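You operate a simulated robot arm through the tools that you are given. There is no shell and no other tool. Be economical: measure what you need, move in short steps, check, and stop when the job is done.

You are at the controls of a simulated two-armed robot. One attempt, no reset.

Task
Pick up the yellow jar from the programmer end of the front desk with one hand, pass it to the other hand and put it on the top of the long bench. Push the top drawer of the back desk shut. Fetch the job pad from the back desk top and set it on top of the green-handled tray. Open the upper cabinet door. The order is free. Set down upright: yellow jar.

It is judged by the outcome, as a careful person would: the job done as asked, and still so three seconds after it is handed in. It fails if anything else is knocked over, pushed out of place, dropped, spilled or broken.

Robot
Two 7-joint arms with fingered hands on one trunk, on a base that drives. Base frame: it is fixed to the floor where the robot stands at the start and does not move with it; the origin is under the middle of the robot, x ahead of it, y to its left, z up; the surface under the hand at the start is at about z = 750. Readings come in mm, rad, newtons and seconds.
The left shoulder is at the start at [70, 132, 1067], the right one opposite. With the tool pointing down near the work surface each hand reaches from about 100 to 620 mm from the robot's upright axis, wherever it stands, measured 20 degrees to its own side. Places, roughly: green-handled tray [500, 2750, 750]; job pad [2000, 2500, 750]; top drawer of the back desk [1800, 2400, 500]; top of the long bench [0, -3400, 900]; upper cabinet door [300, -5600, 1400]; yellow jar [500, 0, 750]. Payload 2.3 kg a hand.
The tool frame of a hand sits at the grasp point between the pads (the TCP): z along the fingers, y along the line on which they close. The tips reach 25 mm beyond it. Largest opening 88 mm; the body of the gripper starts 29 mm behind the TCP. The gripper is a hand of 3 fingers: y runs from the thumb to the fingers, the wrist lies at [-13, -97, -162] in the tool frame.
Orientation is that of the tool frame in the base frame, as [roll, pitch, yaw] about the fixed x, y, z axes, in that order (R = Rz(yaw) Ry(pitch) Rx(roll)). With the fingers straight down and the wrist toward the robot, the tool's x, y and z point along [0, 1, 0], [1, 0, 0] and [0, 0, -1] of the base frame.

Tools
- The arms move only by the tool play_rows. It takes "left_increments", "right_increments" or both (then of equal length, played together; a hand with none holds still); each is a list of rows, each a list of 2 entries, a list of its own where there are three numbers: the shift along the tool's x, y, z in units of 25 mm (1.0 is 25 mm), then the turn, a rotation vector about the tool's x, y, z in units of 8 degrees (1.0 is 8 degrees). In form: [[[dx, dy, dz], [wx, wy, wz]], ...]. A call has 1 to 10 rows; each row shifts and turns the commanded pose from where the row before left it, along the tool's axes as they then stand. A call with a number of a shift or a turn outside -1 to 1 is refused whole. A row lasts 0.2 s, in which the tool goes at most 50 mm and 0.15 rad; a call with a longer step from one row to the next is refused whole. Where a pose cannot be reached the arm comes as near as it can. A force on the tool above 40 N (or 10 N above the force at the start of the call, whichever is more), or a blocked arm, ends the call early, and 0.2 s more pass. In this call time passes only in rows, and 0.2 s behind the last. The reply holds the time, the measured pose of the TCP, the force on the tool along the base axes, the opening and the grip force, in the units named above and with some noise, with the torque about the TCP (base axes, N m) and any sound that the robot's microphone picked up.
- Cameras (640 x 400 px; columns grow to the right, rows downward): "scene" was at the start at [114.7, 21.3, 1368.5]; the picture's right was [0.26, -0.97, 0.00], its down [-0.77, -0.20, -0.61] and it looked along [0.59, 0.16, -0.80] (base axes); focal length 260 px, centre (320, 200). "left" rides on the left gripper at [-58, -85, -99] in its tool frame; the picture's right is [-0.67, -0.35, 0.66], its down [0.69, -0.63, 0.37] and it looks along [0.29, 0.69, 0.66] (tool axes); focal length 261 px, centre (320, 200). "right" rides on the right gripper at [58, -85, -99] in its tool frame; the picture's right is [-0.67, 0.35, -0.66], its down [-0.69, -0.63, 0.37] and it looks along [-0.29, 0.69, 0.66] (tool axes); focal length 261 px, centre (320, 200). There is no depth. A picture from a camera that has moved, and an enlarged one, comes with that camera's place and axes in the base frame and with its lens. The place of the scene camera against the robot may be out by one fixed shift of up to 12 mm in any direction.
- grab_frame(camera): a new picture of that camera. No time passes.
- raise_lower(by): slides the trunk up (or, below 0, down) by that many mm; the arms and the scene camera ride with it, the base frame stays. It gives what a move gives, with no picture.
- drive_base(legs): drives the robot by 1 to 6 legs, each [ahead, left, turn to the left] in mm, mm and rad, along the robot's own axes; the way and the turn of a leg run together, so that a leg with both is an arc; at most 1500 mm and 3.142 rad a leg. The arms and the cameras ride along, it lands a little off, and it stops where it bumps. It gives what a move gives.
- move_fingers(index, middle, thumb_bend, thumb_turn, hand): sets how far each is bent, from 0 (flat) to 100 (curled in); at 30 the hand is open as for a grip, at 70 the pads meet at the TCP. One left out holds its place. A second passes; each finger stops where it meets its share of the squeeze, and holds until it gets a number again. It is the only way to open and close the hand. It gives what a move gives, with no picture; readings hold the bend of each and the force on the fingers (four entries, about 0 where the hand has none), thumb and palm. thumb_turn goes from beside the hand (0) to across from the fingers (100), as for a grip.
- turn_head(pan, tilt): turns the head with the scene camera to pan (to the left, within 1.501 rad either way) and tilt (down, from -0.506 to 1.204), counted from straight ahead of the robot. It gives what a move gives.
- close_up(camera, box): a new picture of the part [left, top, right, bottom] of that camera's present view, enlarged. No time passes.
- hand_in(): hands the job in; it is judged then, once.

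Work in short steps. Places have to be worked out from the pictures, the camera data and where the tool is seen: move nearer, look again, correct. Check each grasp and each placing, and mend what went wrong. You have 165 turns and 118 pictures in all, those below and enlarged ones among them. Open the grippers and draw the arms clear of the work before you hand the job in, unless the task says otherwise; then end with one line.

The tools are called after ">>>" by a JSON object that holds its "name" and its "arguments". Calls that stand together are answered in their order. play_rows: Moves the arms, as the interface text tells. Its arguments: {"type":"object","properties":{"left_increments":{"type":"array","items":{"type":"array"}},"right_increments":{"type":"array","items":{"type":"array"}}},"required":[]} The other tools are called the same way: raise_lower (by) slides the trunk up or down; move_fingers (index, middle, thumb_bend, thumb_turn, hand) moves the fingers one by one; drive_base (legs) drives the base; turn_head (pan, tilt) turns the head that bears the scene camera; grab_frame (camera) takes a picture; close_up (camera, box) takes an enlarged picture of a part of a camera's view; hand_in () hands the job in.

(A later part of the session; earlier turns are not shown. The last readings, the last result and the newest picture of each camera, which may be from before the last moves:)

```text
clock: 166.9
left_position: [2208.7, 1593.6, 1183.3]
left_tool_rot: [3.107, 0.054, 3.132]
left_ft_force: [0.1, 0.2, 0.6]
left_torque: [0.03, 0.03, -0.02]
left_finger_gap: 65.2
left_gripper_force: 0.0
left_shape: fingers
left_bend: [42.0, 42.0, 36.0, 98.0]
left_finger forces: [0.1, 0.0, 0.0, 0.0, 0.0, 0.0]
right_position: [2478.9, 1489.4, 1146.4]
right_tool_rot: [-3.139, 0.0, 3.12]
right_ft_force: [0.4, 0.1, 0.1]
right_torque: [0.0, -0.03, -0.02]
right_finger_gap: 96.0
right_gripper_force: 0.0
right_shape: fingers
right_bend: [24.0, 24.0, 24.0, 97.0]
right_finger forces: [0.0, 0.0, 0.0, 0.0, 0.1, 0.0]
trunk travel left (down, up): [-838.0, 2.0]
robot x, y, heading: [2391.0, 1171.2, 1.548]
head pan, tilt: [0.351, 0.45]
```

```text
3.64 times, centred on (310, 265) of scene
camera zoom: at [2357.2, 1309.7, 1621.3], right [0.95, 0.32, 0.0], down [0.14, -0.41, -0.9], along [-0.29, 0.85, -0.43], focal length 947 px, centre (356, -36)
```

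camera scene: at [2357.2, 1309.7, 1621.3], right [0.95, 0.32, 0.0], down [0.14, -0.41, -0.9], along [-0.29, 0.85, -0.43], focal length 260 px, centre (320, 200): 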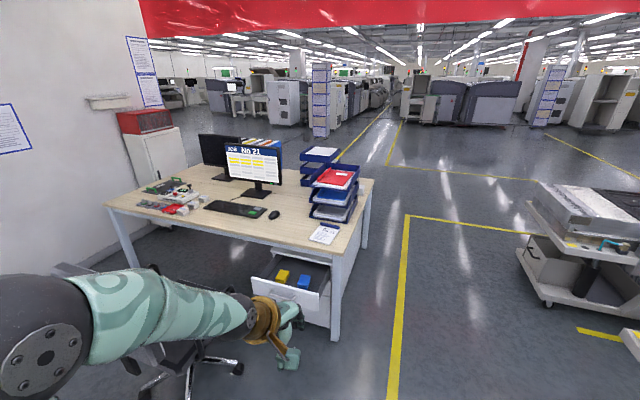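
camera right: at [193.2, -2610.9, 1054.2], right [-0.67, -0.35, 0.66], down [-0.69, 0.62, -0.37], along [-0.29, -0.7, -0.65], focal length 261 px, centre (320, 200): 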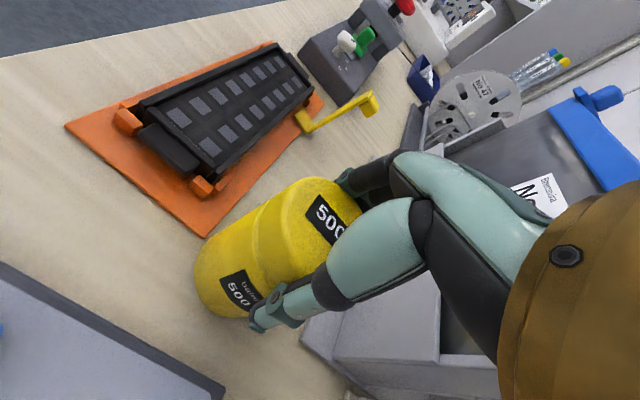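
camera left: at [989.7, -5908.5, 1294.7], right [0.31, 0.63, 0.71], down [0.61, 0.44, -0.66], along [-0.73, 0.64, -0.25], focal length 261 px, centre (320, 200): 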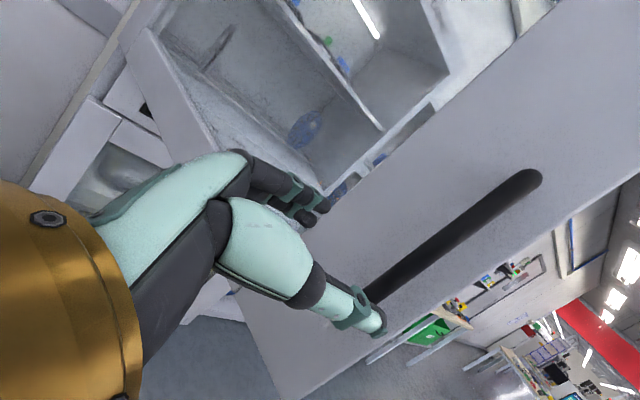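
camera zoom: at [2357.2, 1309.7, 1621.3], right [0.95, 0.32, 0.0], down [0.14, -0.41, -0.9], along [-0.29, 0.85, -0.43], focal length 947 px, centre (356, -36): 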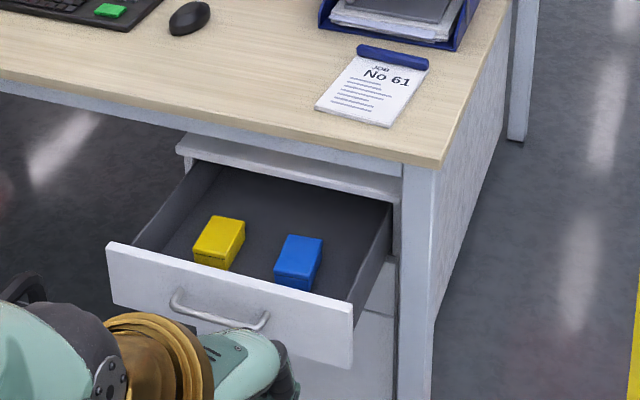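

Plan for the drawer: left hand tilted forward, robot to the right of the chair, pushing with the base. First I lower the trunk 480 mm here, pull the right hand back and tilt the left hand with its fingers closed.

>>> {"name": "raise_lower", "arguments": {"by": -480}}

>>> {"name": "move_fingers", "arguments": {"hand": "left", "index": 68, "middle": 68, "thumb_bend": 66}}

>>> {"name": "play_rows", "arguments": {"left_increments": [[[0, 0, 0.7], [-1, 0, 0]], [[0, 0, 0.7], [-1, 0, 0]], [[0, 0, 0.7], [-1, 0, 0]], [[0, 0, 0.7], [-1, 0, 0]], [[0, 0, 0.7], [-1, 0, 0]], [[0, -0.5, 0.7], [0, 0, 0]], [[0, -0.5, 0.7], [0, 0, 0]]], "right_increments": [[[0, -0.5, 0.3], [0, 0, 0]], [[0, -0.5, 0.3], [0, 0, 0]], [[0, -0.5, 0.3], [0, 0, 0]], [[0, -0.5, 0.3], [0, 0, 0]], [[0, -0.5, 0.3], [0, 0, 0]], [[0, -0.5, 0.3], [0, 0, 0]], [[0, 0, 0], [0, 0, 0]]]}}

>>> {"name": "grab_frame", "arguments": {"camera": "scene"}}

```text
refused: -480 is not a number from -400 to 400
```

```text
clock: 167.9
left_position: [2207.9, 1593.4, 1182.9]
left_tool_rot: [3.107, 0.055, 3.13]
left_ft_force: [0.7, 0.4, 0.6]
left_torque: [0.03, 0.03, 0.01]
left_finger_gap: 5.3
left_gripper_force: 0.1
left_shape: fingers
left_bend: [68.0, 68.0, 66.0, 98.0]
left_finger forces: [0.1, 0.0, 0.0, 0.0, 0.1, 0.0]
right_position: [2479.8, 1488.6, 1145.5]
right_tool_rot: [-3.14, -0.001, 3.121]
right_ft_force: [-0.6, -0.6, 0.5]
right_torque: [-0.03, 0.05, -0.01]
right_finger_gap: 96.2
right_gripper_force: 0.0
right_shape: fingers
right_bend: [24.0, 24.0, 24.0, 97.0]
right_finger forces: [0.0, 0.0, 0.1, 0.0, 0.1, 0.0]
trunk travel left (down, up): [-838.0, 2.0]
robot x, y, heading: [2391.8, 1171.9, 1.55]
head pan, tilt: [0.351, 0.45]
```

```text
clock: 169.5
left_position: [2214.7, 1626.0, 1058.9]
left_tool_rot: [2.407, 0.055, 3.129]
left_ft_force: [0.5, 0.2, 0.0]
left_torque: [-0.01, -0.03, 0.02]
left_finger_gap: 4.9
left_gripper_force: 0.1
left_shape: fingers
left_bend: [68.0, 68.0, 66.0, 98.0]
left_finger forces: [0.1, 0.1, 0.1, 0.0, 0.1, 0.0]
right_position: [2441.3, 1461.2, 1101.8]
right_tool_rot: [-3.138, 0.001, 3.118]
right_ft_force: [0.5, 0.3, -0.7]
right_torque: [0.02, 0.03, -0.02]
right_finger_gap: 95.7
right_gripper_force: 0.1
right_shape: fingers
right_bend: [24.0, 24.0, 24.0, 97.0]
right_finger forces: [0.0, 0.0, 0.0, 0.0, 0.0, 0.1]
right hand out of reach, approached as far as the arm can: row 1, 2, 3, 4, 5, 6
trunk travel left (down, up): [-838.0, 2.0]
robot x, y, heading: [2394.4, 1170.0, 1.55]
head pan, tilt: [0.351, 0.45]
```

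```text
43 pictures are left
camera scene: at [2357.2, 1310.3, 1621.2], right [0.95, 0.33, 0.0], down [0.14, -0.41, -0.9], along [-0.29, 0.85, -0.44], focal length 260 px, centre (320, 200)
```

scene: 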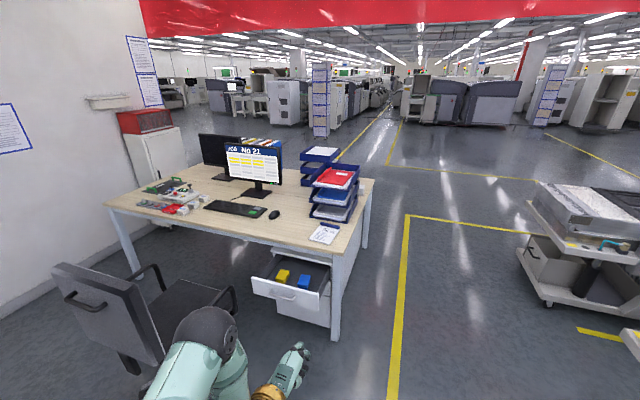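

Lowering in two steps, then moving to about (2075, 1650) so the left fist is some 130 mm short of the drawer front, right of the chair.

>>> {"name": "raise_lower", "arguments": {"by": -400}}

>>> {"name": "raise_lower", "arguments": {"by": -70}}

>>> {"name": "drive_base", "arguments": {"legs": [[470, 328, 0.02]]}}

>>> {"name": "turn_head", "arguments": {"pan": 0.3, "tilt": 0.5}}

>>> {"name": "grab_frame", "arguments": {"camera": "scene"}}

```text
clock: 173.4
left_position: [2214.6, 1625.7, 659.0]
left_tool_rot: [2.41, 0.056, 3.128]
left_ft_force: [-0.1, -0.4, 0.4]
left_torque: [0.01, -0.04, 0.04]
left_finger_gap: 4.9
left_gripper_force: 0.1
left_shape: fingers
left_bend: [68.0, 68.0, 66.0, 98.0]
left_finger forces: [0.0, 0.0, 0.1, 0.0, 0.0, 0.1]
right_position: [2442.3, 1460.0, 701.6]
right_tool_rot: [-3.138, 0.002, 3.121]
right_ft_force: [0.0, -0.2, 0.0]
right_torque: [-0.02, 0.02, -0.01]
right_finger_gap: 95.6
right_gripper_force: 0.0
right_shape: fingers
right_bend: [24.0, 24.0, 24.0, 97.0]
right_finger forces: [0.0, 0.0, 0.0, 0.0, 0.0, 0.0]
trunk travel left (down, up): [-438.0, 402.0]
robot x, y, heading: [2394.0, 1169.0, 1.551]
head pan, tilt: [0.351, 0.45]
```

```text
clock: 174.4
left_position: [2215.2, 1625.1, 590.1]
left_tool_rot: [2.408, 0.054, 3.128]
left_ft_force: [-0.6, -0.1, 0.3]
left_torque: [0.01, -0.02, 0.0]
left_finger_gap: 4.9
left_gripper_force: 0.0
left_shape: fingers
left_bend: [68.0, 68.0, 66.0, 98.0]
left_finger forces: [0.0, 0.0, 0.0, 0.0, 0.0, 0.0]
right_position: [2441.8, 1460.1, 632.3]
right_tool_rot: [-3.139, 0.002, 3.121]
right_ft_force: [-0.2, 1.1, -0.1]
right_torque: [-0.01, -0.01, 0.0]
right_finger_gap: 95.9
right_gripper_force: 0.0
right_shape: fingers
right_bend: [24.0, 24.0, 24.0, 97.0]
right_finger forces: [0.0, 0.0, 0.1, 0.0, 0.0, 0.0]
trunk travel left (down, up): [-368.0, 472.0]
robot x, y, heading: [2395.9, 1171.1, 1.551]
head pan, tilt: [0.351, 0.45]
```

```text
clock: 177.7
left_position: [1880.3, 2096.7, 589.8]
left_tool_rot: [2.409, 0.054, -3.134]
left_ft_force: [1.0, -0.1, 0.3]
left_torque: [-0.01, 0.0, 0.04]
left_finger_gap: 5.0
left_gripper_force: 0.1
left_shape: fingers
left_bend: [68.0, 68.0, 66.0, 98.0]
left_finger forces: [0.0, 0.0, 0.1, 0.0, 0.0, 0.0]
right_position: [2110.0, 1935.2, 632.2]
right_tool_rot: [-3.139, 0.004, 3.138]
right_ft_force: [0.6, 0.0, -0.2]
right_torque: [-0.02, 0.01, 0.02]
right_finger_gap: 96.0
right_gripper_force: 0.0
right_shape: fingers
right_bend: [24.0, 24.0, 24.0, 97.0]
right_finger forces: [0.0, 0.0, 0.1, 0.0, 0.1, 0.0]
trunk travel left (down, up): [-368.0, 472.0]
robot x, y, heading: [2069.4, 1645.7, 1.57]
head pan, tilt: [0.351, 0.45]
```

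```text
clock: 178.4
left_position: [1880.8, 2097.2, 588.6]
left_tool_rot: [2.409, 0.055, -3.135]
left_ft_force: [-0.3, -0.7, -0.2]
left_torque: [-0.03, 0.01, 0.01]
left_finger_gap: 4.9
left_gripper_force: 0.1
left_shape: fingers
left_bend: [68.0, 68.0, 66.0, 98.0]
left_finger forces: [0.0, 0.0, 0.0, 0.0, 0.0, 0.0]
right_position: [2110.9, 1936.2, 631.7]
right_tool_rot: [-3.139, 0.002, 3.14]
right_ft_force: [0.6, 0.2, 0.4]
right_torque: [-0.01, -0.03, -0.04]
right_finger_gap: 95.7
right_gripper_force: 0.0
right_shape: fingers
right_bend: [24.0, 24.0, 24.0, 97.0]
right_finger forces: [0.0, 0.0, 0.0, 0.1, 0.0, 0.0]
trunk travel left (down, up): [-368.0, 472.0]
robot x, y, heading: [2067.8, 1647.4, 1.568]
head pan, tilt: [0.3, 0.499]
```

```text
42 pictures are left
camera scene: at [2033.5, 1784.6, 1146.8], right [0.96, 0.3, 0.0], down [0.14, -0.46, -0.88], along [-0.26, 0.84, -0.48], focal length 260 px, centre (320, 200)
```

scene: 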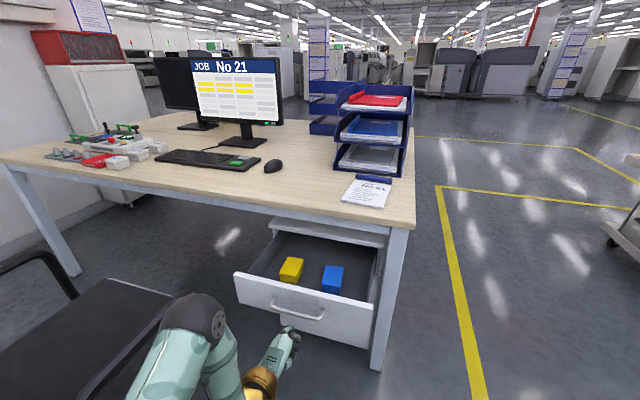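

The drawer front is at y≈2242, z 447…613, with its handle at z≈530. My fist, at x=1880 and z≈575, meets the panel above the handle. Advancing in small legs.

>>> {"name": "drive_base", "arguments": {"legs": [[90, 0, 0], [30, 0, 0], [40, 0, 0], [40, 0, 0], [40, 0, 0], [40, 0, 0]]}}

>>> {"name": "grab_frame", "arguments": {"camera": "scene"}}

```text
clock: 181.8
left_position: [1880.8, 2375.0, 589.4]
left_tool_rot: [2.41, 0.054, -3.135]
left_ft_force: [-0.6, -0.3, 3.0]
left_torque: [-0.02, -0.01, 0.03]
left_finger_gap: 1.8
left_gripper_force: 1.2
left_shape: fingers
left_bend: [68.0, 68.0, 68.0, 98.0]
left_finger forces: [0.0, 0.1, 0.0, 0.0, 2.7, 0.0]
right_position: [2111.1, 2213.7, 632.5]
right_tool_rot: [-3.137, 0.001, 3.136]
right_ft_force: [-0.5, 0.1, 0.1]
right_torque: [0.0, 0.01, -0.02]
right_finger_gap: 96.0
right_gripper_force: 0.1
right_shape: fingers
right_bend: [24.0, 24.0, 24.0, 97.0]
right_finger forces: [0.0, 0.1, 0.0, 0.1, 0.0, 0.0]
trunk travel left (down, up): [-368.0, 472.0]
robot x, y, heading: [2067.6, 1925.3, 1.568]
head pan, tilt: [0.3, 0.499]
```

```text
41 pictures are left
camera scene: at [2034.3, 2063.1, 1146.8], right [0.96, 0.29, 0.0], down [0.14, -0.46, -0.88], along [-0.26, 0.84, -0.48], focal length 260 px, centre (320, 200)
```

scene: 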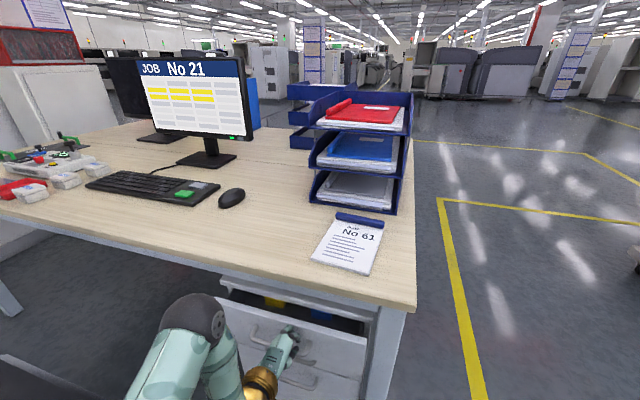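

The drawer is nearly in. I continue with short legs until it seats.

>>> {"name": "drive_base", "arguments": {"legs": [[25, 0, 0], [25, 0, 0], [20, 0, 0], [15, 0, 0]]}}

>>> {"name": "close_up", "arguments": {"camera": "scene", "box": [160, 220, 440, 400]}}

```text
clock: 183.8
left_position: [1880.3, 2443.4, 589.0]
left_tool_rot: [2.417, 0.053, -3.133]
left_ft_force: [3.9, -27.1, 7.5]
left_torque: [0.5, 0.11, 0.13]
left_finger_gap: 0.0
left_gripper_force: 12.9
left_shape: fingers
left_bend: [70.0, 71.0, 66.0, 98.0]
left_finger forces: [4.3, 22.5, 0.1, 0.0, 0.0, 0.0]
right_position: [2110.5, 2285.6, 634.1]
right_tool_rot: [3.137, -0.001, 3.141]
right_ft_force: [-0.6, 0.5, 0.1]
right_torque: [-0.01, -0.03, 0.03]
right_finger_gap: 95.8
right_gripper_force: 0.1
right_shape: fingers
right_bend: [24.0, 24.0, 24.0, 97.0]
right_finger forces: [0.0, 0.1, 0.1, 0.0, 0.0, 0.1]
trunk travel left (down, up): [-368.0, 472.0]
robot x, y, heading: [2070.0, 2001.4, 1.575]
head pan, tilt: [0.3, 0.499]
stopped in leg 4: the force on the tool passed its limit at 47 N (the readings are from after the stop); the commanded pose is now the measured one
```

```text
2.22 times, centred on (300, 310) of scene
camera zoom: at [2035.4, 2130.8, 1147.9], right [0.95, 0.3, 0.0], down [0.14, -0.45, -0.88], along [-0.26, 0.84, -0.47], focal length 579 px, centre (364, -44)
```

zoom: 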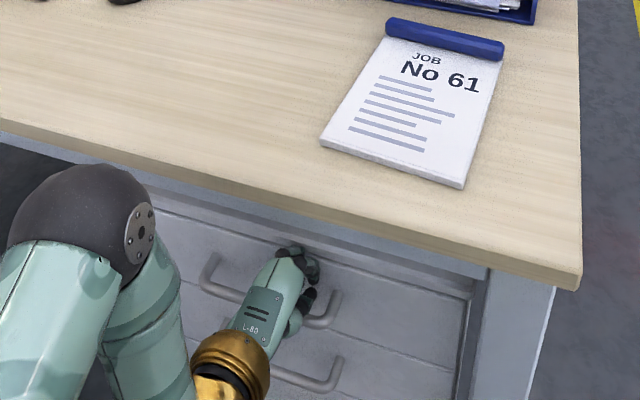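

It hit the stop at 47 N and the front looks flush. I back away and check that it stays shut.

>>> {"name": "drive_base", "arguments": {"legs": [[-260, 0, 0]]}}

>>> {"name": "close_up", "arguments": {"camera": "scene", "box": [200, 150, 440, 330]}}

```text
clock: 185.7
left_position: [1880.6, 2191.0, 585.8]
left_tool_rot: [2.419, 0.055, -3.133]
left_ft_force: [-0.8, -0.5, 0.5]
left_torque: [0.0, 0.02, -0.02]
left_finger_gap: 4.1
left_gripper_force: 0.1
left_shape: fingers
left_bend: [68.0, 68.0, 66.0, 98.0]
left_finger forces: [0.1, 0.0, 0.0, 0.0, 0.0, 0.0]
right_position: [2111.2, 2034.0, 632.5]
right_tool_rot: [-3.14, 0.001, -3.142]
right_ft_force: [0.3, 0.3, 0.0]
right_torque: [-0.01, -0.01, 0.01]
right_finger_gap: 96.0
right_gripper_force: 0.0
right_shape: fingers
right_bend: [24.0, 24.0, 24.0, 97.0]
right_finger forces: [0.1, 0.0, 0.0, 0.1, 0.0, 0.1]
trunk travel left (down, up): [-368.0, 472.0]
robot x, y, heading: [2068.3, 1744.9, 1.576]
head pan, tilt: [0.3, 0.499]
```

```text
2.22 times, centred on (320, 240) of scene
camera zoom: at [2034.3, 1881.9, 1146.8], right [0.95, 0.3, 0.0], down [0.14, -0.46, -0.88], along [-0.26, 0.84, -0.48], focal length 579 px, centre (320, 111)
```

zoom: 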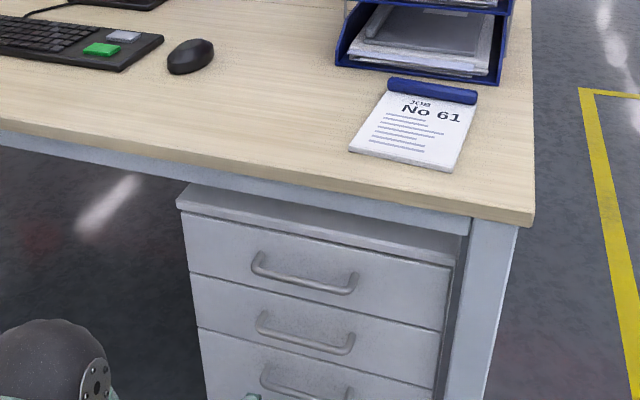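

The drawer is shut. The job pad is about 128×190 mm, with a raised blue bar at its far edge at about (1961, 2680) and only about 40 mm to the letter trays behind it. I'll pinch the bar with the left hand tilted a little forward. I raise the trunk, open the hand moderately and move up to the desk.

>>> {"name": "raise_lower", "arguments": {"by": 340}}

>>> {"name": "move_fingers", "arguments": {"hand": "left", "index": 48, "middle": 48, "thumb_bend": 46}}

>>> {"name": "play_rows", "arguments": {"left_increments": [[[0, 0, 0], [1, 0, 0]], [[0, 0, 0], [0.7, -0.2, 0]]]}}

>>> {"name": "drive_base", "arguments": {"legs": [[340, -75, 0]]}}

>>> {"name": "turn_head", "arguments": {"pan": 0.3, "tilt": 0.75}}

>>> {"name": "grab_frame", "arguments": {"camera": "scene"}}

>>> {"name": "grab_frame", "arguments": {"camera": "left"}}

```text
clock: 189.0
left_position: [1880.4, 2191.8, 927.2]
left_tool_rot: [2.419, 0.055, -3.132]
left_ft_force: [-0.5, 0.0, 0.0]
left_torque: [-0.02, 0.0, -0.04]
left_finger_gap: 4.1
left_gripper_force: 0.0
left_shape: fingers
left_bend: [68.0, 68.0, 66.0, 98.0]
left_finger forces: [0.1, 0.0, 0.0, 0.1, 0.0, 0.0]
right_position: [2109.9, 2032.7, 972.4]
right_tool_rot: [-3.139, 0.002, -3.141]
right_ft_force: [0.9, -0.1, 0.2]
right_torque: [-0.01, 0.03, -0.01]
right_finger_gap: 96.2
right_gripper_force: 0.0
right_shape: fingers
right_bend: [24.0, 24.0, 24.0, 97.0]
right_finger forces: [0.0, 0.1, 0.1, 0.1, 0.1, 0.0]
trunk travel left (down, up): [-708.0, 132.0]
robot x, y, heading: [2070.9, 1746.7, 1.575]
head pan, tilt: [0.3, 0.499]
```

```text
clock: 190.0
left_position: [1880.2, 2191.7, 926.9]
left_tool_rot: [2.421, 0.055, -3.131]
left_ft_force: [-0.6, -0.7, 0.5]
left_torque: [-0.01, -0.02, 0.01]
left_finger_gap: 47.6
left_gripper_force: 0.1
left_shape: fingers
left_bend: [48.0, 48.0, 46.0, 98.0]
left_finger forces: [0.0, 0.0, 0.1, 0.1, 0.0, 0.1]
right_position: [2110.8, 2032.5, 972.3]
right_tool_rot: [-3.138, 0.002, 3.141]
right_ft_force: [0.6, -0.4, 0.4]
right_torque: [-0.02, 0.01, -0.02]
right_finger_gap: 95.8
right_gripper_force: 0.0
right_shape: fingers
right_bend: [24.0, 24.0, 24.0, 97.0]
right_finger forces: [0.0, 0.1, 0.0, 0.0, 0.1, 0.0]
trunk travel left (down, up): [-708.0, 132.0]
robot x, y, heading: [2067.3, 1744.2, 1.572]
head pan, tilt: [0.3, 0.499]
```

```text
clock: 190.6
left_position: [1881.2, 2190.9, 926.6]
left_tool_rot: [2.657, 0.079, 3.135]
left_ft_force: [0.3, -0.1, -0.6]
left_torque: [0.0, 0.01, 0.0]
left_finger_gap: 47.4
left_gripper_force: 0.1
left_shape: fingers
left_bend: [48.0, 48.0, 46.0, 98.0]
left_finger forces: [0.0, 0.1, 0.2, 0.0, 0.0, 0.0]
right_position: [2111.0, 2033.8, 972.2]
right_tool_rot: [-3.14, 0.002, -3.141]
right_ft_force: [-0.3, -0.3, 0.0]
right_torque: [0.01, 0.01, 0.04]
right_finger_gap: 95.7
right_gripper_force: 0.1
right_shape: fingers
right_bend: [24.0, 24.0, 24.0, 97.0]
right_finger forces: [0.0, 0.1, 0.0, 0.0, 0.0, 0.0]
trunk travel left (down, up): [-708.0, 132.0]
robot x, y, heading: [2068.0, 1742.3, 1.572]
head pan, tilt: [0.3, 0.499]
```

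```text
clock: 192.8
left_position: [1953.0, 2527.9, 926.6]
left_tool_rot: [2.655, 0.08, 3.139]
left_ft_force: [-0.7, -0.5, 0.6]
left_torque: [0.0, -0.02, 0.0]
left_finger_gap: 47.7
left_gripper_force: 0.2
left_shape: fingers
left_bend: [48.0, 48.0, 46.0, 98.0]
left_finger forces: [0.0, 0.1, 0.0, 0.0, 0.1, 0.0]
right_position: [2183.4, 2370.5, 971.0]
right_tool_rot: [-3.141, 0.002, -3.137]
right_ft_force: [0.1, -0.5, 0.0]
right_torque: [0.04, -0.02, 0.0]
right_finger_gap: 95.8
right_gripper_force: 0.1
right_shape: fingers
right_bend: [24.0, 24.0, 24.0, 97.0]
right_finger forces: [0.0, 0.0, 0.0, 0.0, 0.1, 0.0]
trunk travel left (down, up): [-708.0, 132.0]
robot x, y, heading: [2140.9, 2082.3, 1.572]
head pan, tilt: [0.3, 0.499]
```

```text
clock: 193.6
left_position: [1952.8, 2529.6, 926.8]
left_tool_rot: [2.657, 0.078, 3.14]
left_ft_force: [-0.1, -0.5, -0.7]
left_torque: [0.0, 0.0, 0.02]
left_finger_gap: 47.8
left_gripper_force: 0.1
left_shape: fingers
left_bend: [48.0, 48.0, 46.0, 98.0]
left_finger forces: [0.0, 0.1, 0.0, 0.0, 0.0, 0.1]
right_position: [2182.9, 2372.6, 971.5]
right_tool_rot: [-3.139, 0.002, -3.137]
right_ft_force: [0.5, -0.3, -0.1]
right_torque: [-0.01, -0.02, 0.01]
right_finger_gap: 95.9
right_gripper_force: 0.1
right_shape: fingers
right_bend: [24.0, 24.0, 24.0, 97.0]
right_finger forces: [0.1, 0.0, 0.1, 0.0, 0.1, 0.0]
trunk travel left (down, up): [-708.0, 132.0]
robot x, y, heading: [2140.4, 2078.8, 1.58]
head pan, tilt: [0.3, 0.75]
```

```text
38 pictures are left
camera scene: at [2109.9, 2213.2, 1464.8], right [0.95, 0.3, 0.0], down [0.21, -0.65, -0.73], along [-0.22, 0.7, -0.68], focal length 260 px, centre (320, 200)
```

scene: 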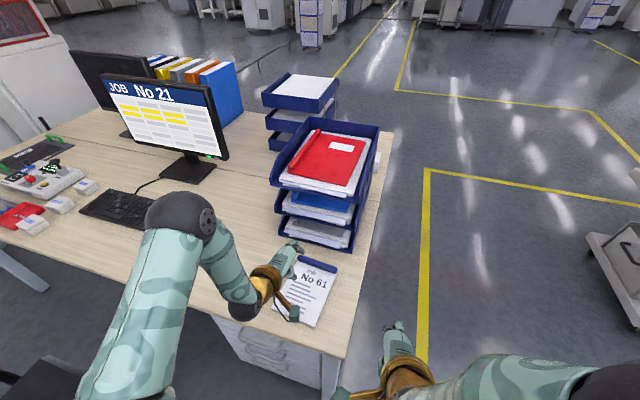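

```text
37 pictures are left
camera left: at [2006.5, 2407.4, 979.2], right [0.73, 0.0, -0.69], down [-0.64, -0.38, -0.67], along [-0.26, 0.92, -0.28], focal length 261 px, centre (320, 200)
```

left: 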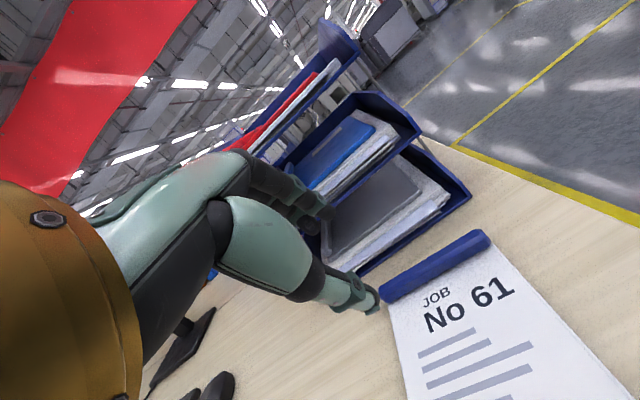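

The bar centre is at about (1973, 2643) from both cameras, the pad turned about 9° clockwise and the tray front at y≈2716. I'm reducing the tilt to about 10°, turning the hand to match the pad and moving above the bar at z≈850.

>>> {"name": "play_rows", "arguments": {"left_increments": [[[0, 0, 0], [1, 0.3, 0.5]], [[0, 0, 0], [1, 0.27, 0.6]], [[0, 0.3, 0.3], [0.2, 0, 0]], [[0, 0.72, 0.7], [0, 0, 0]], [[0, 0.72, 0.7], [0, 0, 0]], [[0, 0.72, 0.7], [0, 0, 0]], [[0, 0.72, 0.7], [0, 0, 0]], [[0, 0.72, 0.7], [0, 0, 0]]]}}

>>> {"name": "move_fingers", "arguments": {"hand": "left", "index": 51, "middle": 51, "thumb_bend": 48}}

>>> {"name": "grab_frame", "arguments": {"camera": "left"}}

>>> {"name": "close_up", "arguments": {"camera": "scene", "box": [240, 170, 400, 350]}}

```text
refused: row 1 steps farther than a row can; nothing moved
```

```text
clock: 194.6
left_position: [1953.6, 2529.5, 926.9]
left_tool_rot: [2.653, 0.078, -3.141]
left_ft_force: [1.1, 0.4, -1.4]
left_torque: [-0.01, -0.01, 0.0]
left_finger_gap: 43.0
left_gripper_force: 0.1
left_shape: fingers
left_bend: [51.0, 51.0, 48.0, 98.0]
left_finger forces: [0.0, 0.0, 0.0, 0.1, 0.1, 0.1]
right_position: [2183.4, 2370.9, 971.9]
right_tool_rot: [-3.138, 0.001, -3.136]
right_ft_force: [-0.4, 0.1, -0.3]
right_torque: [0.02, -0.02, -0.03]
right_finger_gap: 95.8
right_gripper_force: 0.1
right_shape: fingers
right_bend: [24.0, 24.0, 24.0, 97.0]
right_finger forces: [0.1, 0.0, 0.0, 0.1, 0.1, 0.0]
trunk travel left (down, up): [-708.0, 132.0]
robot x, y, heading: [2145.1, 2082.7, 1.579]
head pan, tilt: [0.3, 0.75]
```

```text
36 pictures are left
camera left: at [2006.5, 2407.2, 979.3], right [0.73, 0.0, -0.69], down [-0.64, -0.38, -0.67], along [-0.26, 0.92, -0.28], focal length 261 px, centre (320, 200)
```

left: 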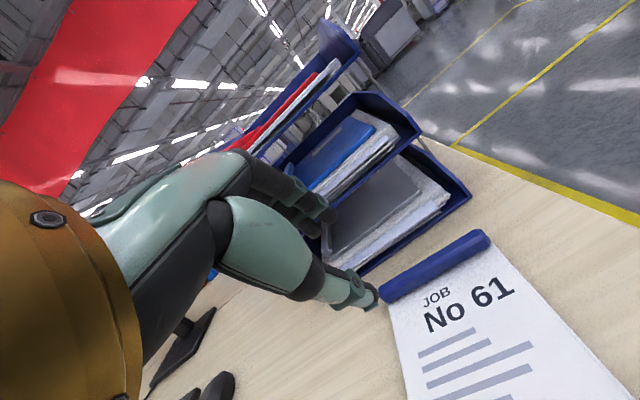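

```text
2.22 times, centred on (320, 260) of scene
camera zoom: at [2109.8, 2212.7, 1464.8], right [0.95, 0.3, 0.0], down [0.21, -0.65, -0.73], along [-0.22, 0.7, -0.68], focal length 579 px, centre (320, 67)
```

zoom: 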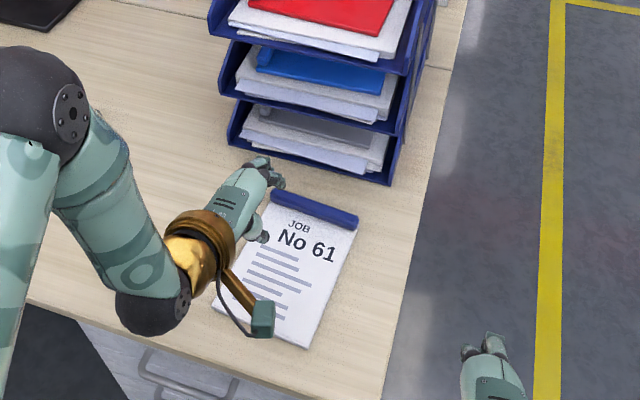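

The row was refused for too large a combined turn, so I repeat it with smaller turns. My best estimate of the bar centre is (1969, 2646), turned about 6°.

>>> {"name": "play_rows", "arguments": {"left_increments": [[[0, 0, 0], [0.9, 0.2, 0.3]], [[0, 0, 0], [0.9, 0.2, 0.3]], [[0, 0.3, 0.3], [0.4, 0.17, 0.2]], [[0, 0.72, 0.7], [0, 0, 0]], [[0, 0.72, 0.7], [0, 0, 0]], [[0, 0.72, 0.7], [0, 0, 0]], [[0, 0.72, 0.7], [0, 0, 0]], [[0, 0.72, 0.7], [0, 0, 0]]]}}

>>> {"name": "grab_frame", "arguments": {"camera": "left"}}

>>> {"name": "close_up", "arguments": {"camera": "scene", "box": [240, 170, 400, 350]}}

```text
clock: 196.4
left_position: [1960.8, 2641.8, 850.1]
left_tool_rot: [2.964, -0.029, 3.059]
left_ft_force: [-0.2, -0.1, -0.5]
left_torque: [-0.03, 0.01, 0.01]
left_finger_gap: 43.2
left_gripper_force: 0.0
left_shape: fingers
left_bend: [51.0, 51.0, 48.0, 98.0]
left_finger forces: [0.0, 0.0, 0.0, 0.0, 0.1, 0.1]
right_position: [2182.0, 2372.0, 972.0]
right_tool_rot: [-3.138, 0.002, -3.137]
right_ft_force: [-0.5, 0.6, -0.1]
right_torque: [-0.01, 0.04, 0.01]
right_finger_gap: 95.8
right_gripper_force: 0.1
right_shape: fingers
right_bend: [24.0, 24.0, 24.0, 97.0]
right_finger forces: [0.0, 0.1, 0.0, 0.0, 0.0, 0.1]
trunk travel left (down, up): [-708.0, 132.0]
robot x, y, heading: [2141.4, 2079.6, 1.579]
head pan, tilt: [0.3, 0.75]
```

```text
34 pictures are left
camera left: at [2012.7, 2536.5, 931.5], right [0.63, -0.28, -0.73], down [-0.74, -0.49, -0.45], along [-0.23, 0.82, -0.52], focal length 261 px, centre (320, 200)
```

left: 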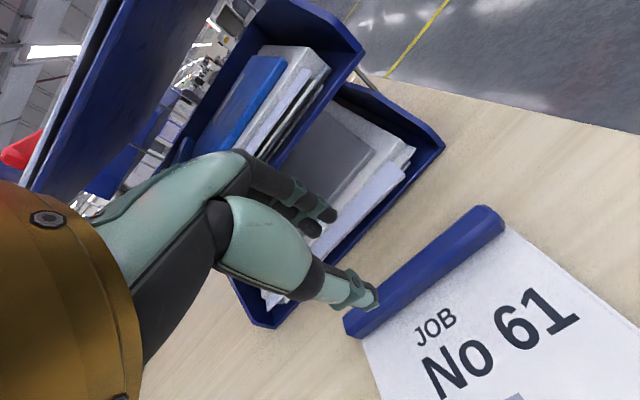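

```text
2.22 times, centred on (320, 260) of scene
camera zoom: at [2109.6, 2213.7, 1464.7], right [0.95, 0.3, 0.0], down [0.21, -0.65, -0.73], along [-0.22, 0.7, -0.68], focal length 579 px, centre (320, 67)
```

zoom: 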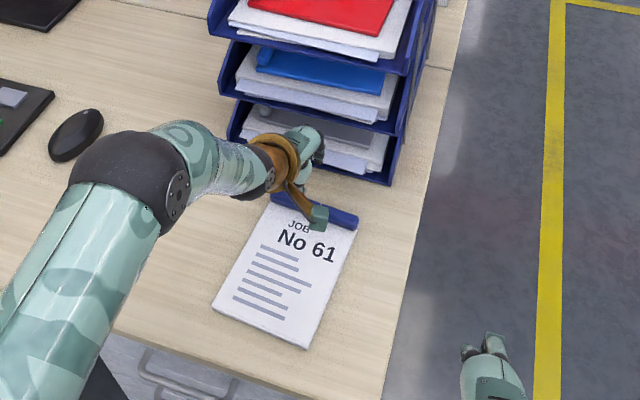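

The bar centre is about (1972, 2641) and the hand is nearly over it. I level the tilt, nudge and go down to z≈803, then look.

>>> {"name": "play_rows", "arguments": {"left_increments": [[[-0.3, -0.1, 0.2], [0.9, 0, 0.1]], [[0, 0, 0.6], [0, 0, 0]], [[0, 0, 0.6], [0, 0, 0]], [[0, 0, 0.5], [0, 0, 0]]]}}

>>> {"name": "grab_frame", "arguments": {"camera": "left"}}

>>> {"name": "close_up", "arguments": {"camera": "scene", "box": [240, 190, 380, 310]}}

```text
clock: 197.4
left_position: [1965.7, 2642.3, 803.2]
left_tool_rot: [3.09, -0.034, 3.045]
left_ft_force: [0.4, 0.0, 0.6]
left_torque: [-0.03, 0.04, -0.01]
left_finger_gap: 43.2
left_gripper_force: 0.2
left_shape: fingers
left_bend: [51.0, 51.0, 48.0, 98.0]
left_finger forces: [0.0, 0.1, 0.0, 0.1, 0.0, 0.0]
right_position: [2183.5, 2372.3, 972.1]
right_tool_rot: [-3.139, 0.002, -3.136]
right_ft_force: [0.3, -0.7, -0.3]
right_torque: [-0.03, 0.02, -0.03]
right_finger_gap: 96.1
right_gripper_force: 0.0
right_shape: fingers
right_bend: [24.0, 24.0, 24.0, 97.0]
right_finger forces: [0.0, 0.1, 0.0, 0.0, 0.1, 0.0]
trunk travel left (down, up): [-708.0, 132.0]
robot x, y, heading: [2144.2, 2077.9, 1.581]
head pan, tilt: [0.3, 0.75]
```

```text
32 pictures are left
camera left: at [2017.8, 2547.0, 895.9], right [0.61, -0.37, -0.7], down [-0.75, -0.54, -0.38], along [-0.23, 0.76, -0.61], focal length 261 px, centre (320, 200)
```

left: 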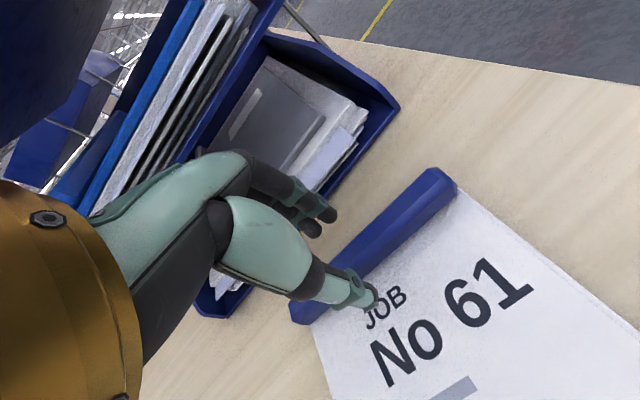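

```text
3.33 times, centred on (310, 250) of scene
camera zoom: at [2109.8, 2213.0, 1464.8], right [0.95, 0.3, 0.0], down [0.21, -0.65, -0.73], along [-0.22, 0.7, -0.68], focal length 868 px, centre (353, 33)
```

zoom: 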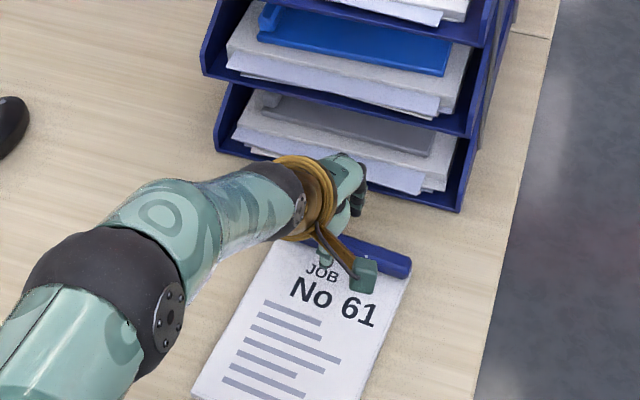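

The bar lies between the thumb and fingertips. I'm lowering the last ~19 mm gently.

>>> {"name": "play_rows", "arguments": {"left_increments": [[[0, 0, 0.3], [0, 0, 0]], [[0, 0, 0.25], [0, 0, 0]], [[0, 0, 0.2], [0, 0, 0]]]}}

>>> {"name": "grab_frame", "arguments": {"camera": "left"}}

```text
clock: 198.2
left_position: [1965.8, 2642.5, 787.8]
left_tool_rot: [3.08, -0.034, 3.046]
left_ft_force: [-0.1, 1.1, 11.1]
left_torque: [-0.36, 0.0, 0.02]
left_finger_gap: 41.9
left_gripper_force: 5.9
left_shape: fingers
left_bend: [51.0, 51.0, 49.0, 98.0]
left_finger forces: [0.0, 0.0, 0.0, 0.0, 11.7, 0.1]
right_position: [2183.6, 2370.0, 973.3]
right_tool_rot: [3.139, 0.0, -3.137]
right_ft_force: [0.6, -0.3, 1.3]
right_torque: [0.0, -0.01, -0.02]
right_finger_gap: 95.7
right_gripper_force: 0.1
right_shape: fingers
right_bend: [24.0, 24.0, 24.0, 97.0]
right_finger forces: [0.0, 0.0, 0.0, 0.0, 0.0, 0.0]
trunk travel left (down, up): [-708.0, 132.0]
robot x, y, heading: [2143.2, 2077.5, 1.575]
head pan, tilt: [0.3, 0.75]
```

```text
30 pictures are left
camera left: at [2017.6, 2545.7, 880.2], right [0.61, -0.37, -0.7], down [-0.75, -0.54, -0.38], along [-0.23, 0.76, -0.61], focal length 261 px, centre (320, 200)
```

left: 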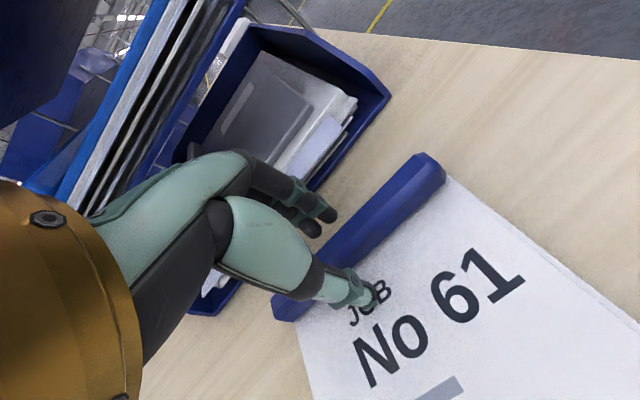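

The thumb is resting on the paper and the fingers are behind the bar. Closing on the bar.

>>> {"name": "play_rows", "arguments": {"left_increments": [[[0, 0, -0.08], [0, 0, 0]]]}}

>>> {"name": "move_fingers", "arguments": {"hand": "left", "index": 72, "middle": 72, "thumb_bend": 70}}

>>> {"name": "grab_frame", "arguments": {"camera": "left"}}

```text
clock: 198.6
left_position: [1965.0, 2642.3, 787.1]
left_tool_rot: [3.084, -0.035, 3.043]
left_ft_force: [0.6, 1.9, 10.4]
left_torque: [-0.31, 0.01, 0.01]
left_finger_gap: 42.1
left_gripper_force: 5.5
left_shape: fingers
left_bend: [51.0, 51.0, 49.0, 98.0]
left_finger forces: [0.0, 0.0, 0.0, 0.1, 10.2, 0.0]
right_position: [2183.1, 2370.3, 972.6]
right_tool_rot: [-3.139, 0.0, -3.138]
right_ft_force: [0.7, -0.5, -0.3]
right_torque: [0.03, 0.01, 0.0]
right_finger_gap: 96.0
right_gripper_force: 0.0
right_shape: fingers
right_bend: [24.0, 24.0, 24.0, 97.0]
right_finger forces: [0.0, 0.0, 0.1, 0.0, 0.1, 0.1]
trunk travel left (down, up): [-708.0, 132.0]
robot x, y, heading: [2139.2, 2083.3, 1.578]
head pan, tilt: [0.3, 0.75]
```

```text
clock: 199.6
left_position: [1965.9, 2642.0, 787.6]
left_tool_rot: [3.086, -0.033, 3.046]
left_ft_force: [-0.9, -2.5, 6.8]
left_torque: [-0.27, -0.04, -0.06]
left_finger_gap: 11.3
left_gripper_force: 11.7
left_shape: fingers
left_bend: [71.0, 67.0, 63.0, 97.0]
left_finger forces: [3.3, 3.1, 0.0, 0.0, 17.3, 0.0]
right_position: [2183.4, 2370.9, 972.2]
right_tool_rot: [3.141, 0.0, -3.136]
right_ft_force: [0.2, -0.3, -0.2]
right_torque: [0.03, 0.02, -0.01]
right_finger_gap: 96.0
right_gripper_force: 0.1
right_shape: fingers
right_bend: [24.0, 24.0, 24.0, 97.0]
right_finger forces: [0.1, 0.0, 0.0, 0.1, 0.1, 0.0]
trunk travel left (down, up): [-708.0, 132.0]
robot x, y, heading: [2141.2, 2078.1, 1.574]
head pan, tilt: [0.3, 0.75]
```

```text
29 pictures are left
camera left: at [2016.8, 2545.8, 880.4], right [0.61, -0.37, -0.7], down [-0.75, -0.54, -0.38], along [-0.23, 0.76, -0.61], focal length 261 px, centre (320, 200)
```

left: 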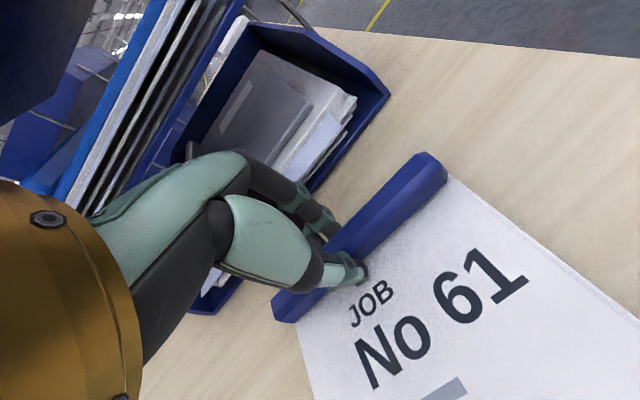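

It's gripped, but lightly on the finger side. I'm commanding a stronger squeeze, then a small test lift.

>>> {"name": "move_fingers", "arguments": {"hand": "left", "index": 90, "middle": 90, "thumb_bend": 88}}

>>> {"name": "play_rows", "arguments": {"left_increments": [[[0, 0, -0.3], [0, 0, 0]], [[0, 0, -0.4], [0, 0, 0]], [[0, 0, -0.5], [0, 0, 0]]]}}

>>> {"name": "grab_frame", "arguments": {"camera": "left"}}

>>> {"name": "grab_frame", "arguments": {"camera": "scene"}}

```text
clock: 200.6
left_position: [1965.8, 2642.6, 788.0]
left_tool_rot: [3.085, -0.032, 3.047]
left_ft_force: [-0.9, 5.0, 11.7]
left_torque: [-0.58, -0.08, -0.11]
left_finger_gap: 10.5
left_gripper_force: 26.3
left_shape: fingers
left_bend: [74.0, 73.0, 62.0, 97.0]
left_finger forces: [9.5, 10.6, 0.1, 0.0, 31.3, 0.0]
right_position: [2184.0, 2371.4, 971.3]
right_tool_rot: [-3.14, 0.0, -3.137]
right_ft_force: [0.4, 0.0, 0.3]
right_torque: [-0.03, 0.0, 0.05]
right_finger_gap: 95.7
right_gripper_force: 0.0
right_shape: fingers
right_bend: [24.0, 24.0, 24.0, 97.0]
right_finger forces: [0.0, 0.0, 0.0, 0.0, 0.0, 0.0]
trunk travel left (down, up): [-708.0, 132.0]
robot x, y, heading: [2143.4, 2083.6, 1.576]
head pan, tilt: [0.3, 0.75]
```

```text
clock: 201.4
left_position: [1965.7, 2641.2, 816.5]
left_tool_rot: [3.087, -0.032, 3.044]
left_ft_force: [0.0, -0.7, -0.5]
left_torque: [-0.05, -0.02, -0.05]
left_finger_gap: 10.3
left_gripper_force: 16.8
left_shape: fingers
left_bend: [76.0, 74.0, 61.0, 95.0]
left_finger forces: [8.0, 7.8, 0.0, 0.0, 16.1, 0.0]
right_position: [2183.7, 2371.2, 971.2]
right_tool_rot: [-3.139, 0.0, -3.136]
right_ft_force: [0.0, -0.2, 0.1]
right_torque: [0.0, 0.02, 0.01]
right_finger_gap: 96.0
right_gripper_force: 0.0
right_shape: fingers
right_bend: [24.0, 24.0, 24.0, 97.0]
right_finger forces: [0.0, 0.1, 0.0, 0.0, 0.1, 0.0]
trunk travel left (down, up): [-708.0, 132.0]
robot x, y, heading: [2144.6, 2080.7, 1.576]
head pan, tilt: [0.3, 0.75]
```

```text
28 pictures are left
camera left: at [2017.6, 2545.9, 909.4], right [0.61, -0.37, -0.7], down [-0.75, -0.54, -0.38], along [-0.23, 0.76, -0.61], focal length 261 px, centre (320, 200)
```

left: 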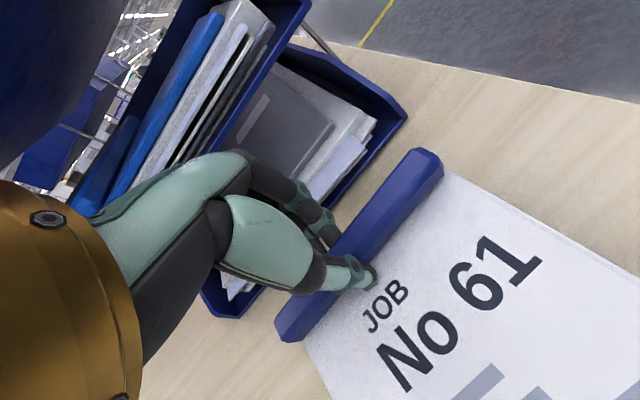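

```text
27 pictures are left
camera scene: at [2109.8, 2212.7, 1464.7], right [0.95, 0.3, 0.0], down [0.21, -0.65, -0.73], along [-0.22, 0.7, -0.68], focal length 260 px, centre (320, 200)
```

scene: 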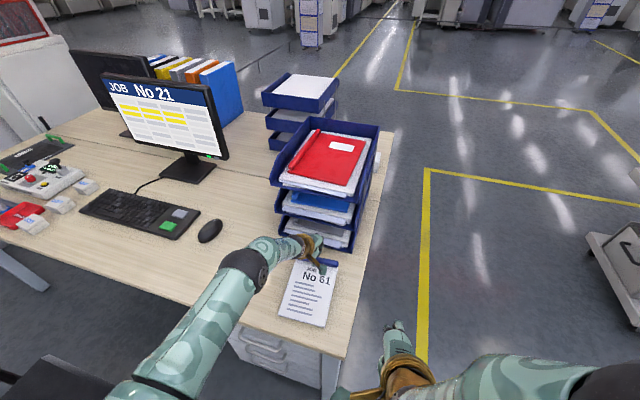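

The bar has come up with the hand. I continue lifting, slowly, and watch the pad's attitude.

>>> {"name": "play_rows", "arguments": {"left_increments": [[[0, 0, -0.5], [0, 0, 0]], [[0, 0, -0.5], [0, 0, 0]], [[0, 0, -0.6], [0, 0, 0]], [[0, -0.2, -0.6], [0, 0, 0]], [[0, -0.3, -0.6], [0, 0, 0]]]}}

>>> {"name": "close_up", "arguments": {"camera": "scene", "box": [220, 180, 400, 340]}}

```text
clock: 202.6
left_position: [1967.3, 2625.7, 887.1]
left_tool_rot: [3.087, -0.034, 3.045]
left_ft_force: [-0.5, 0.1, -1.0]
left_torque: [0.08, 0.02, 0.0]
left_finger_gap: 10.2
left_gripper_force: 17.6
left_shape: fingers
left_bend: [76.0, 75.0, 61.0, 94.0]
left_finger forces: [10.1, 7.0, 0.0, 0.0, 17.2, 0.0]
right_position: [2183.6, 2371.5, 972.2]
right_tool_rot: [-3.14, 0.002, -3.137]
right_ft_force: [0.3, 0.0, 0.3]
right_torque: [0.02, 0.0, -0.03]
right_finger_gap: 96.2
right_gripper_force: 0.1
right_shape: fingers
right_bend: [24.0, 24.0, 24.0, 97.0]
right_finger forces: [0.0, 0.0, 0.0, 0.1, 0.0, 0.0]
trunk travel left (down, up): [-708.0, 132.0]
robot x, y, heading: [2143.3, 2080.6, 1.578]
head pan, tilt: [0.3, 0.75]
```

```text
2.50 times, centred on (310, 260) of scene
camera zoom: at [2109.8, 2212.5, 1464.8], right [0.95, 0.3, 0.0], down [0.21, -0.65, -0.73], along [-0.22, 0.7, -0.68], focal length 651 px, centre (345, 50)
```

zoom: 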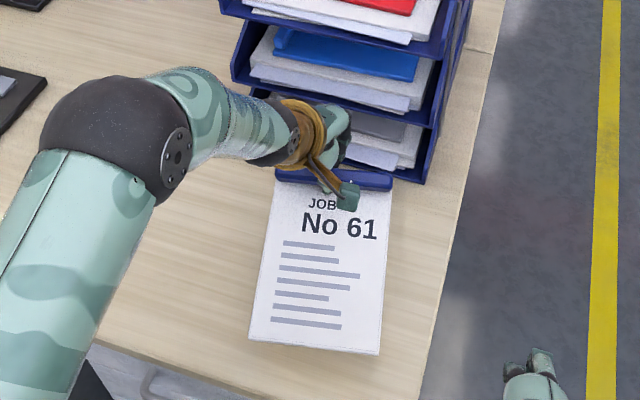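

The pad is lifted clear, drooping slightly but firmly held. I raise the trunk a bit, back out from the desk and turn to face +x, ready to back down the lane between the desks.

>>> {"name": "raise_lower", "arguments": {"by": 60}}

>>> {"name": "drive_base", "arguments": {"legs": [[-330, 0, 0], [-330, 0, 0], [0, 0, -1.577]]}}

>>> {"name": "turn_head", "arguments": {"pan": 1.5, "tilt": 0.35}}

>>> {"name": "grab_frame", "arguments": {"camera": "scene"}}

```text
clock: 203.6
left_position: [1966.2, 2626.3, 944.6]
left_tool_rot: [3.087, -0.034, 3.046]
left_ft_force: [-0.2, 0.0, -1.3]
left_torque: [0.09, 0.05, 0.0]
left_finger_gap: 10.1
left_gripper_force: 17.8
left_shape: fingers
left_bend: [76.0, 75.0, 61.0, 94.0]
left_finger forces: [10.0, 7.1, 0.0, 0.0, 17.3, 0.2]
right_position: [2182.2, 2372.8, 1031.7]
right_tool_rot: [-3.137, 0.002, -3.137]
right_ft_force: [-0.1, 0.5, 0.4]
right_torque: [0.01, -0.01, 0.0]
right_finger_gap: 96.0
right_gripper_force: 0.1
right_shape: fingers
right_bend: [24.0, 24.0, 24.0, 97.0]
right_finger forces: [0.0, 0.0, 0.0, 0.0, 0.0, 0.0]
trunk travel left (down, up): [-768.0, 72.0]
robot x, y, heading: [2146.1, 2084.8, 1.576]
head pan, tilt: [0.3, 0.75]
```

```text
clock: 211.4
left_position: [2692.8, 1586.6, 944.5]
left_tool_rot: [3.088, -0.033, 1.464]
left_ft_force: [-0.2, 0.0, -1.5]
left_torque: [0.04, -0.11, 0.02]
left_finger_gap: 10.0
left_gripper_force: 17.1
left_shape: fingers
left_bend: [76.0, 75.0, 61.0, 94.0]
left_finger forces: [9.7, 7.0, 0.0, 0.0, 17.0, 0.0]
right_position: [2436.8, 1372.8, 1031.6]
right_tool_rot: [-3.139, 0.003, 1.565]
right_ft_force: [0.9, -0.6, 0.5]
right_torque: [-0.02, -0.02, 0.02]
right_finger_gap: 95.8
right_gripper_force: 0.1
right_shape: fingers
right_bend: [24.0, 24.0, 24.0, 97.0]
right_finger forces: [0.1, 0.1, 0.0, 0.0, 0.0, 0.0]
trunk travel left (down, up): [-768.0, 72.0]
robot x, y, heading: [2147.9, 1413.6, -0.003]
head pan, tilt: [0.3, 0.75]
```

```text
clock: 212.8
left_position: [2693.0, 1587.6, 943.7]
left_tool_rot: [3.087, -0.033, 1.464]
left_ft_force: [-0.1, 0.9, -1.5]
left_torque: [0.02, -0.09, 0.03]
left_finger_gap: 10.1
left_gripper_force: 16.8
left_shape: fingers
left_bend: [76.0, 75.0, 61.0, 94.0]
left_finger forces: [9.7, 7.0, 0.0, 0.0, 17.0, 0.0]
right_position: [2437.3, 1373.7, 1030.7]
right_tool_rot: [-3.139, 0.003, 1.565]
right_ft_force: [0.3, -0.2, 0.1]
right_torque: [0.01, -0.03, -0.02]
right_finger_gap: 96.2
right_gripper_force: 0.0
right_shape: fingers
right_bend: [24.0, 24.0, 24.0, 97.0]
right_finger forces: [0.0, 0.0, 0.1, 0.0, 0.0, 0.1]
trunk travel left (down, up): [-768.0, 72.0]
robot x, y, heading: [2145.0, 1413.8, -0.002]
head pan, tilt: [1.499, 0.351]
```

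```text
25 pictures are left
camera scene: at [2197.1, 1511.6, 1560.4], right [1.0, -0.08, 0.0], down [-0.03, -0.34, -0.94], along [0.07, 0.94, -0.34], focal length 260 px, centre (320, 200)
```

scene: 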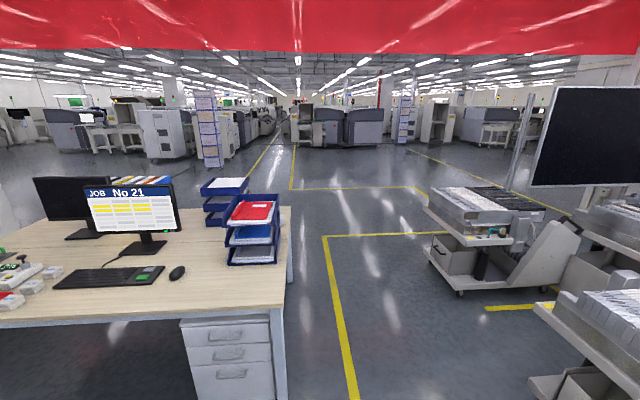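

The lane behind me runs between the front desk (edge at y≈850) and the chair (y≳1670). I back along y≈1190 toward the wall corridor.

>>> {"name": "drive_base", "arguments": {"legs": [[-400, -222, 0], [-900, 0, 0], [-800, 0, 0]]}}

>>> {"name": "turn_head", "arguments": {"pan": 1.3, "tilt": 0.45}}

>>> {"name": "grab_frame", "arguments": {"camera": "scene"}}

```text
clock: 223.9
left_position: [574.6, 1388.5, 943.6]
left_tool_rot: [3.089, -0.034, 1.457]
left_ft_force: [0.6, 1.1, -1.7]
left_torque: [0.06, -0.1, 0.03]
left_finger_gap: 10.1
left_gripper_force: 16.7
left_shape: fingers
left_bend: [76.0, 75.0, 61.0, 94.0]
left_finger forces: [9.7, 7.1, 0.0, 0.0, 17.1, 0.0]
right_position: [316.7, 1176.8, 1032.4]
right_tool_rot: [-3.137, 0.001, 1.56]
right_ft_force: [0.4, -0.6, 0.4]
right_torque: [0.02, 0.0, -0.02]
right_finger_gap: 95.7
right_gripper_force: 0.0
right_shape: fingers
right_bend: [24.0, 24.0, 24.0, 97.0]
right_finger forces: [0.0, 0.0, 0.1, 0.1, 0.0, 0.0]
trunk travel left (down, up): [-768.0, 72.0]
robot x, y, heading: [23.9, 1222.0, -0.012]
head pan, tilt: [1.499, 0.351]
```

```text
clock: 224.6
left_position: [574.0, 1389.6, 944.6]
left_tool_rot: [3.087, -0.033, 1.458]
left_ft_force: [0.2, -0.6, -1.1]
left_torque: [0.02, -0.1, 0.01]
left_finger_gap: 9.7
left_gripper_force: 17.0
left_shape: fingers
left_bend: [76.0, 75.0, 61.0, 94.0]
left_finger forces: [9.6, 7.0, 0.1, 0.1, 17.1, 0.0]
right_position: [316.4, 1177.3, 1030.9]
right_tool_rot: [-3.138, 0.002, 1.558]
right_ft_force: [0.1, 0.0, 0.3]
right_torque: [0.02, -0.02, 0.0]
right_finger_gap: 95.9
right_gripper_force: 0.0
right_shape: fingers
right_bend: [24.0, 24.0, 24.0, 97.0]
right_finger forces: [0.0, 0.0, 0.0, 0.0, 0.0, 0.0]
trunk travel left (down, up): [-768.0, 72.0]
robot x, y, heading: [29.7, 1220.2, -0.008]
head pan, tilt: [1.3, 0.45]
```

```text
24 pictures are left
camera scene: at [94.5, 1311.9, 1551.2], right [0.96, -0.28, 0.0], down [-0.12, -0.42, -0.9], along [0.25, 0.87, -0.44], focal length 260 px, centre (320, 200)
```

scene: 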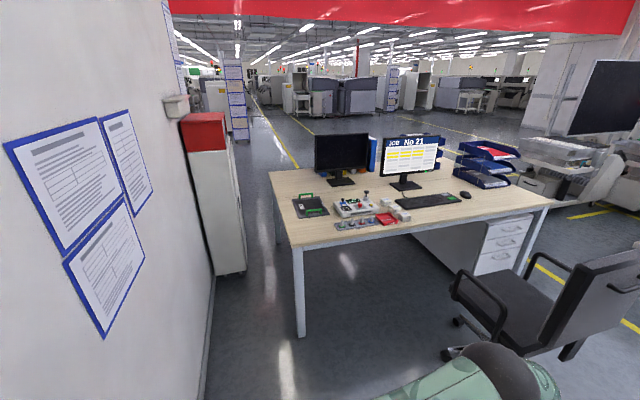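

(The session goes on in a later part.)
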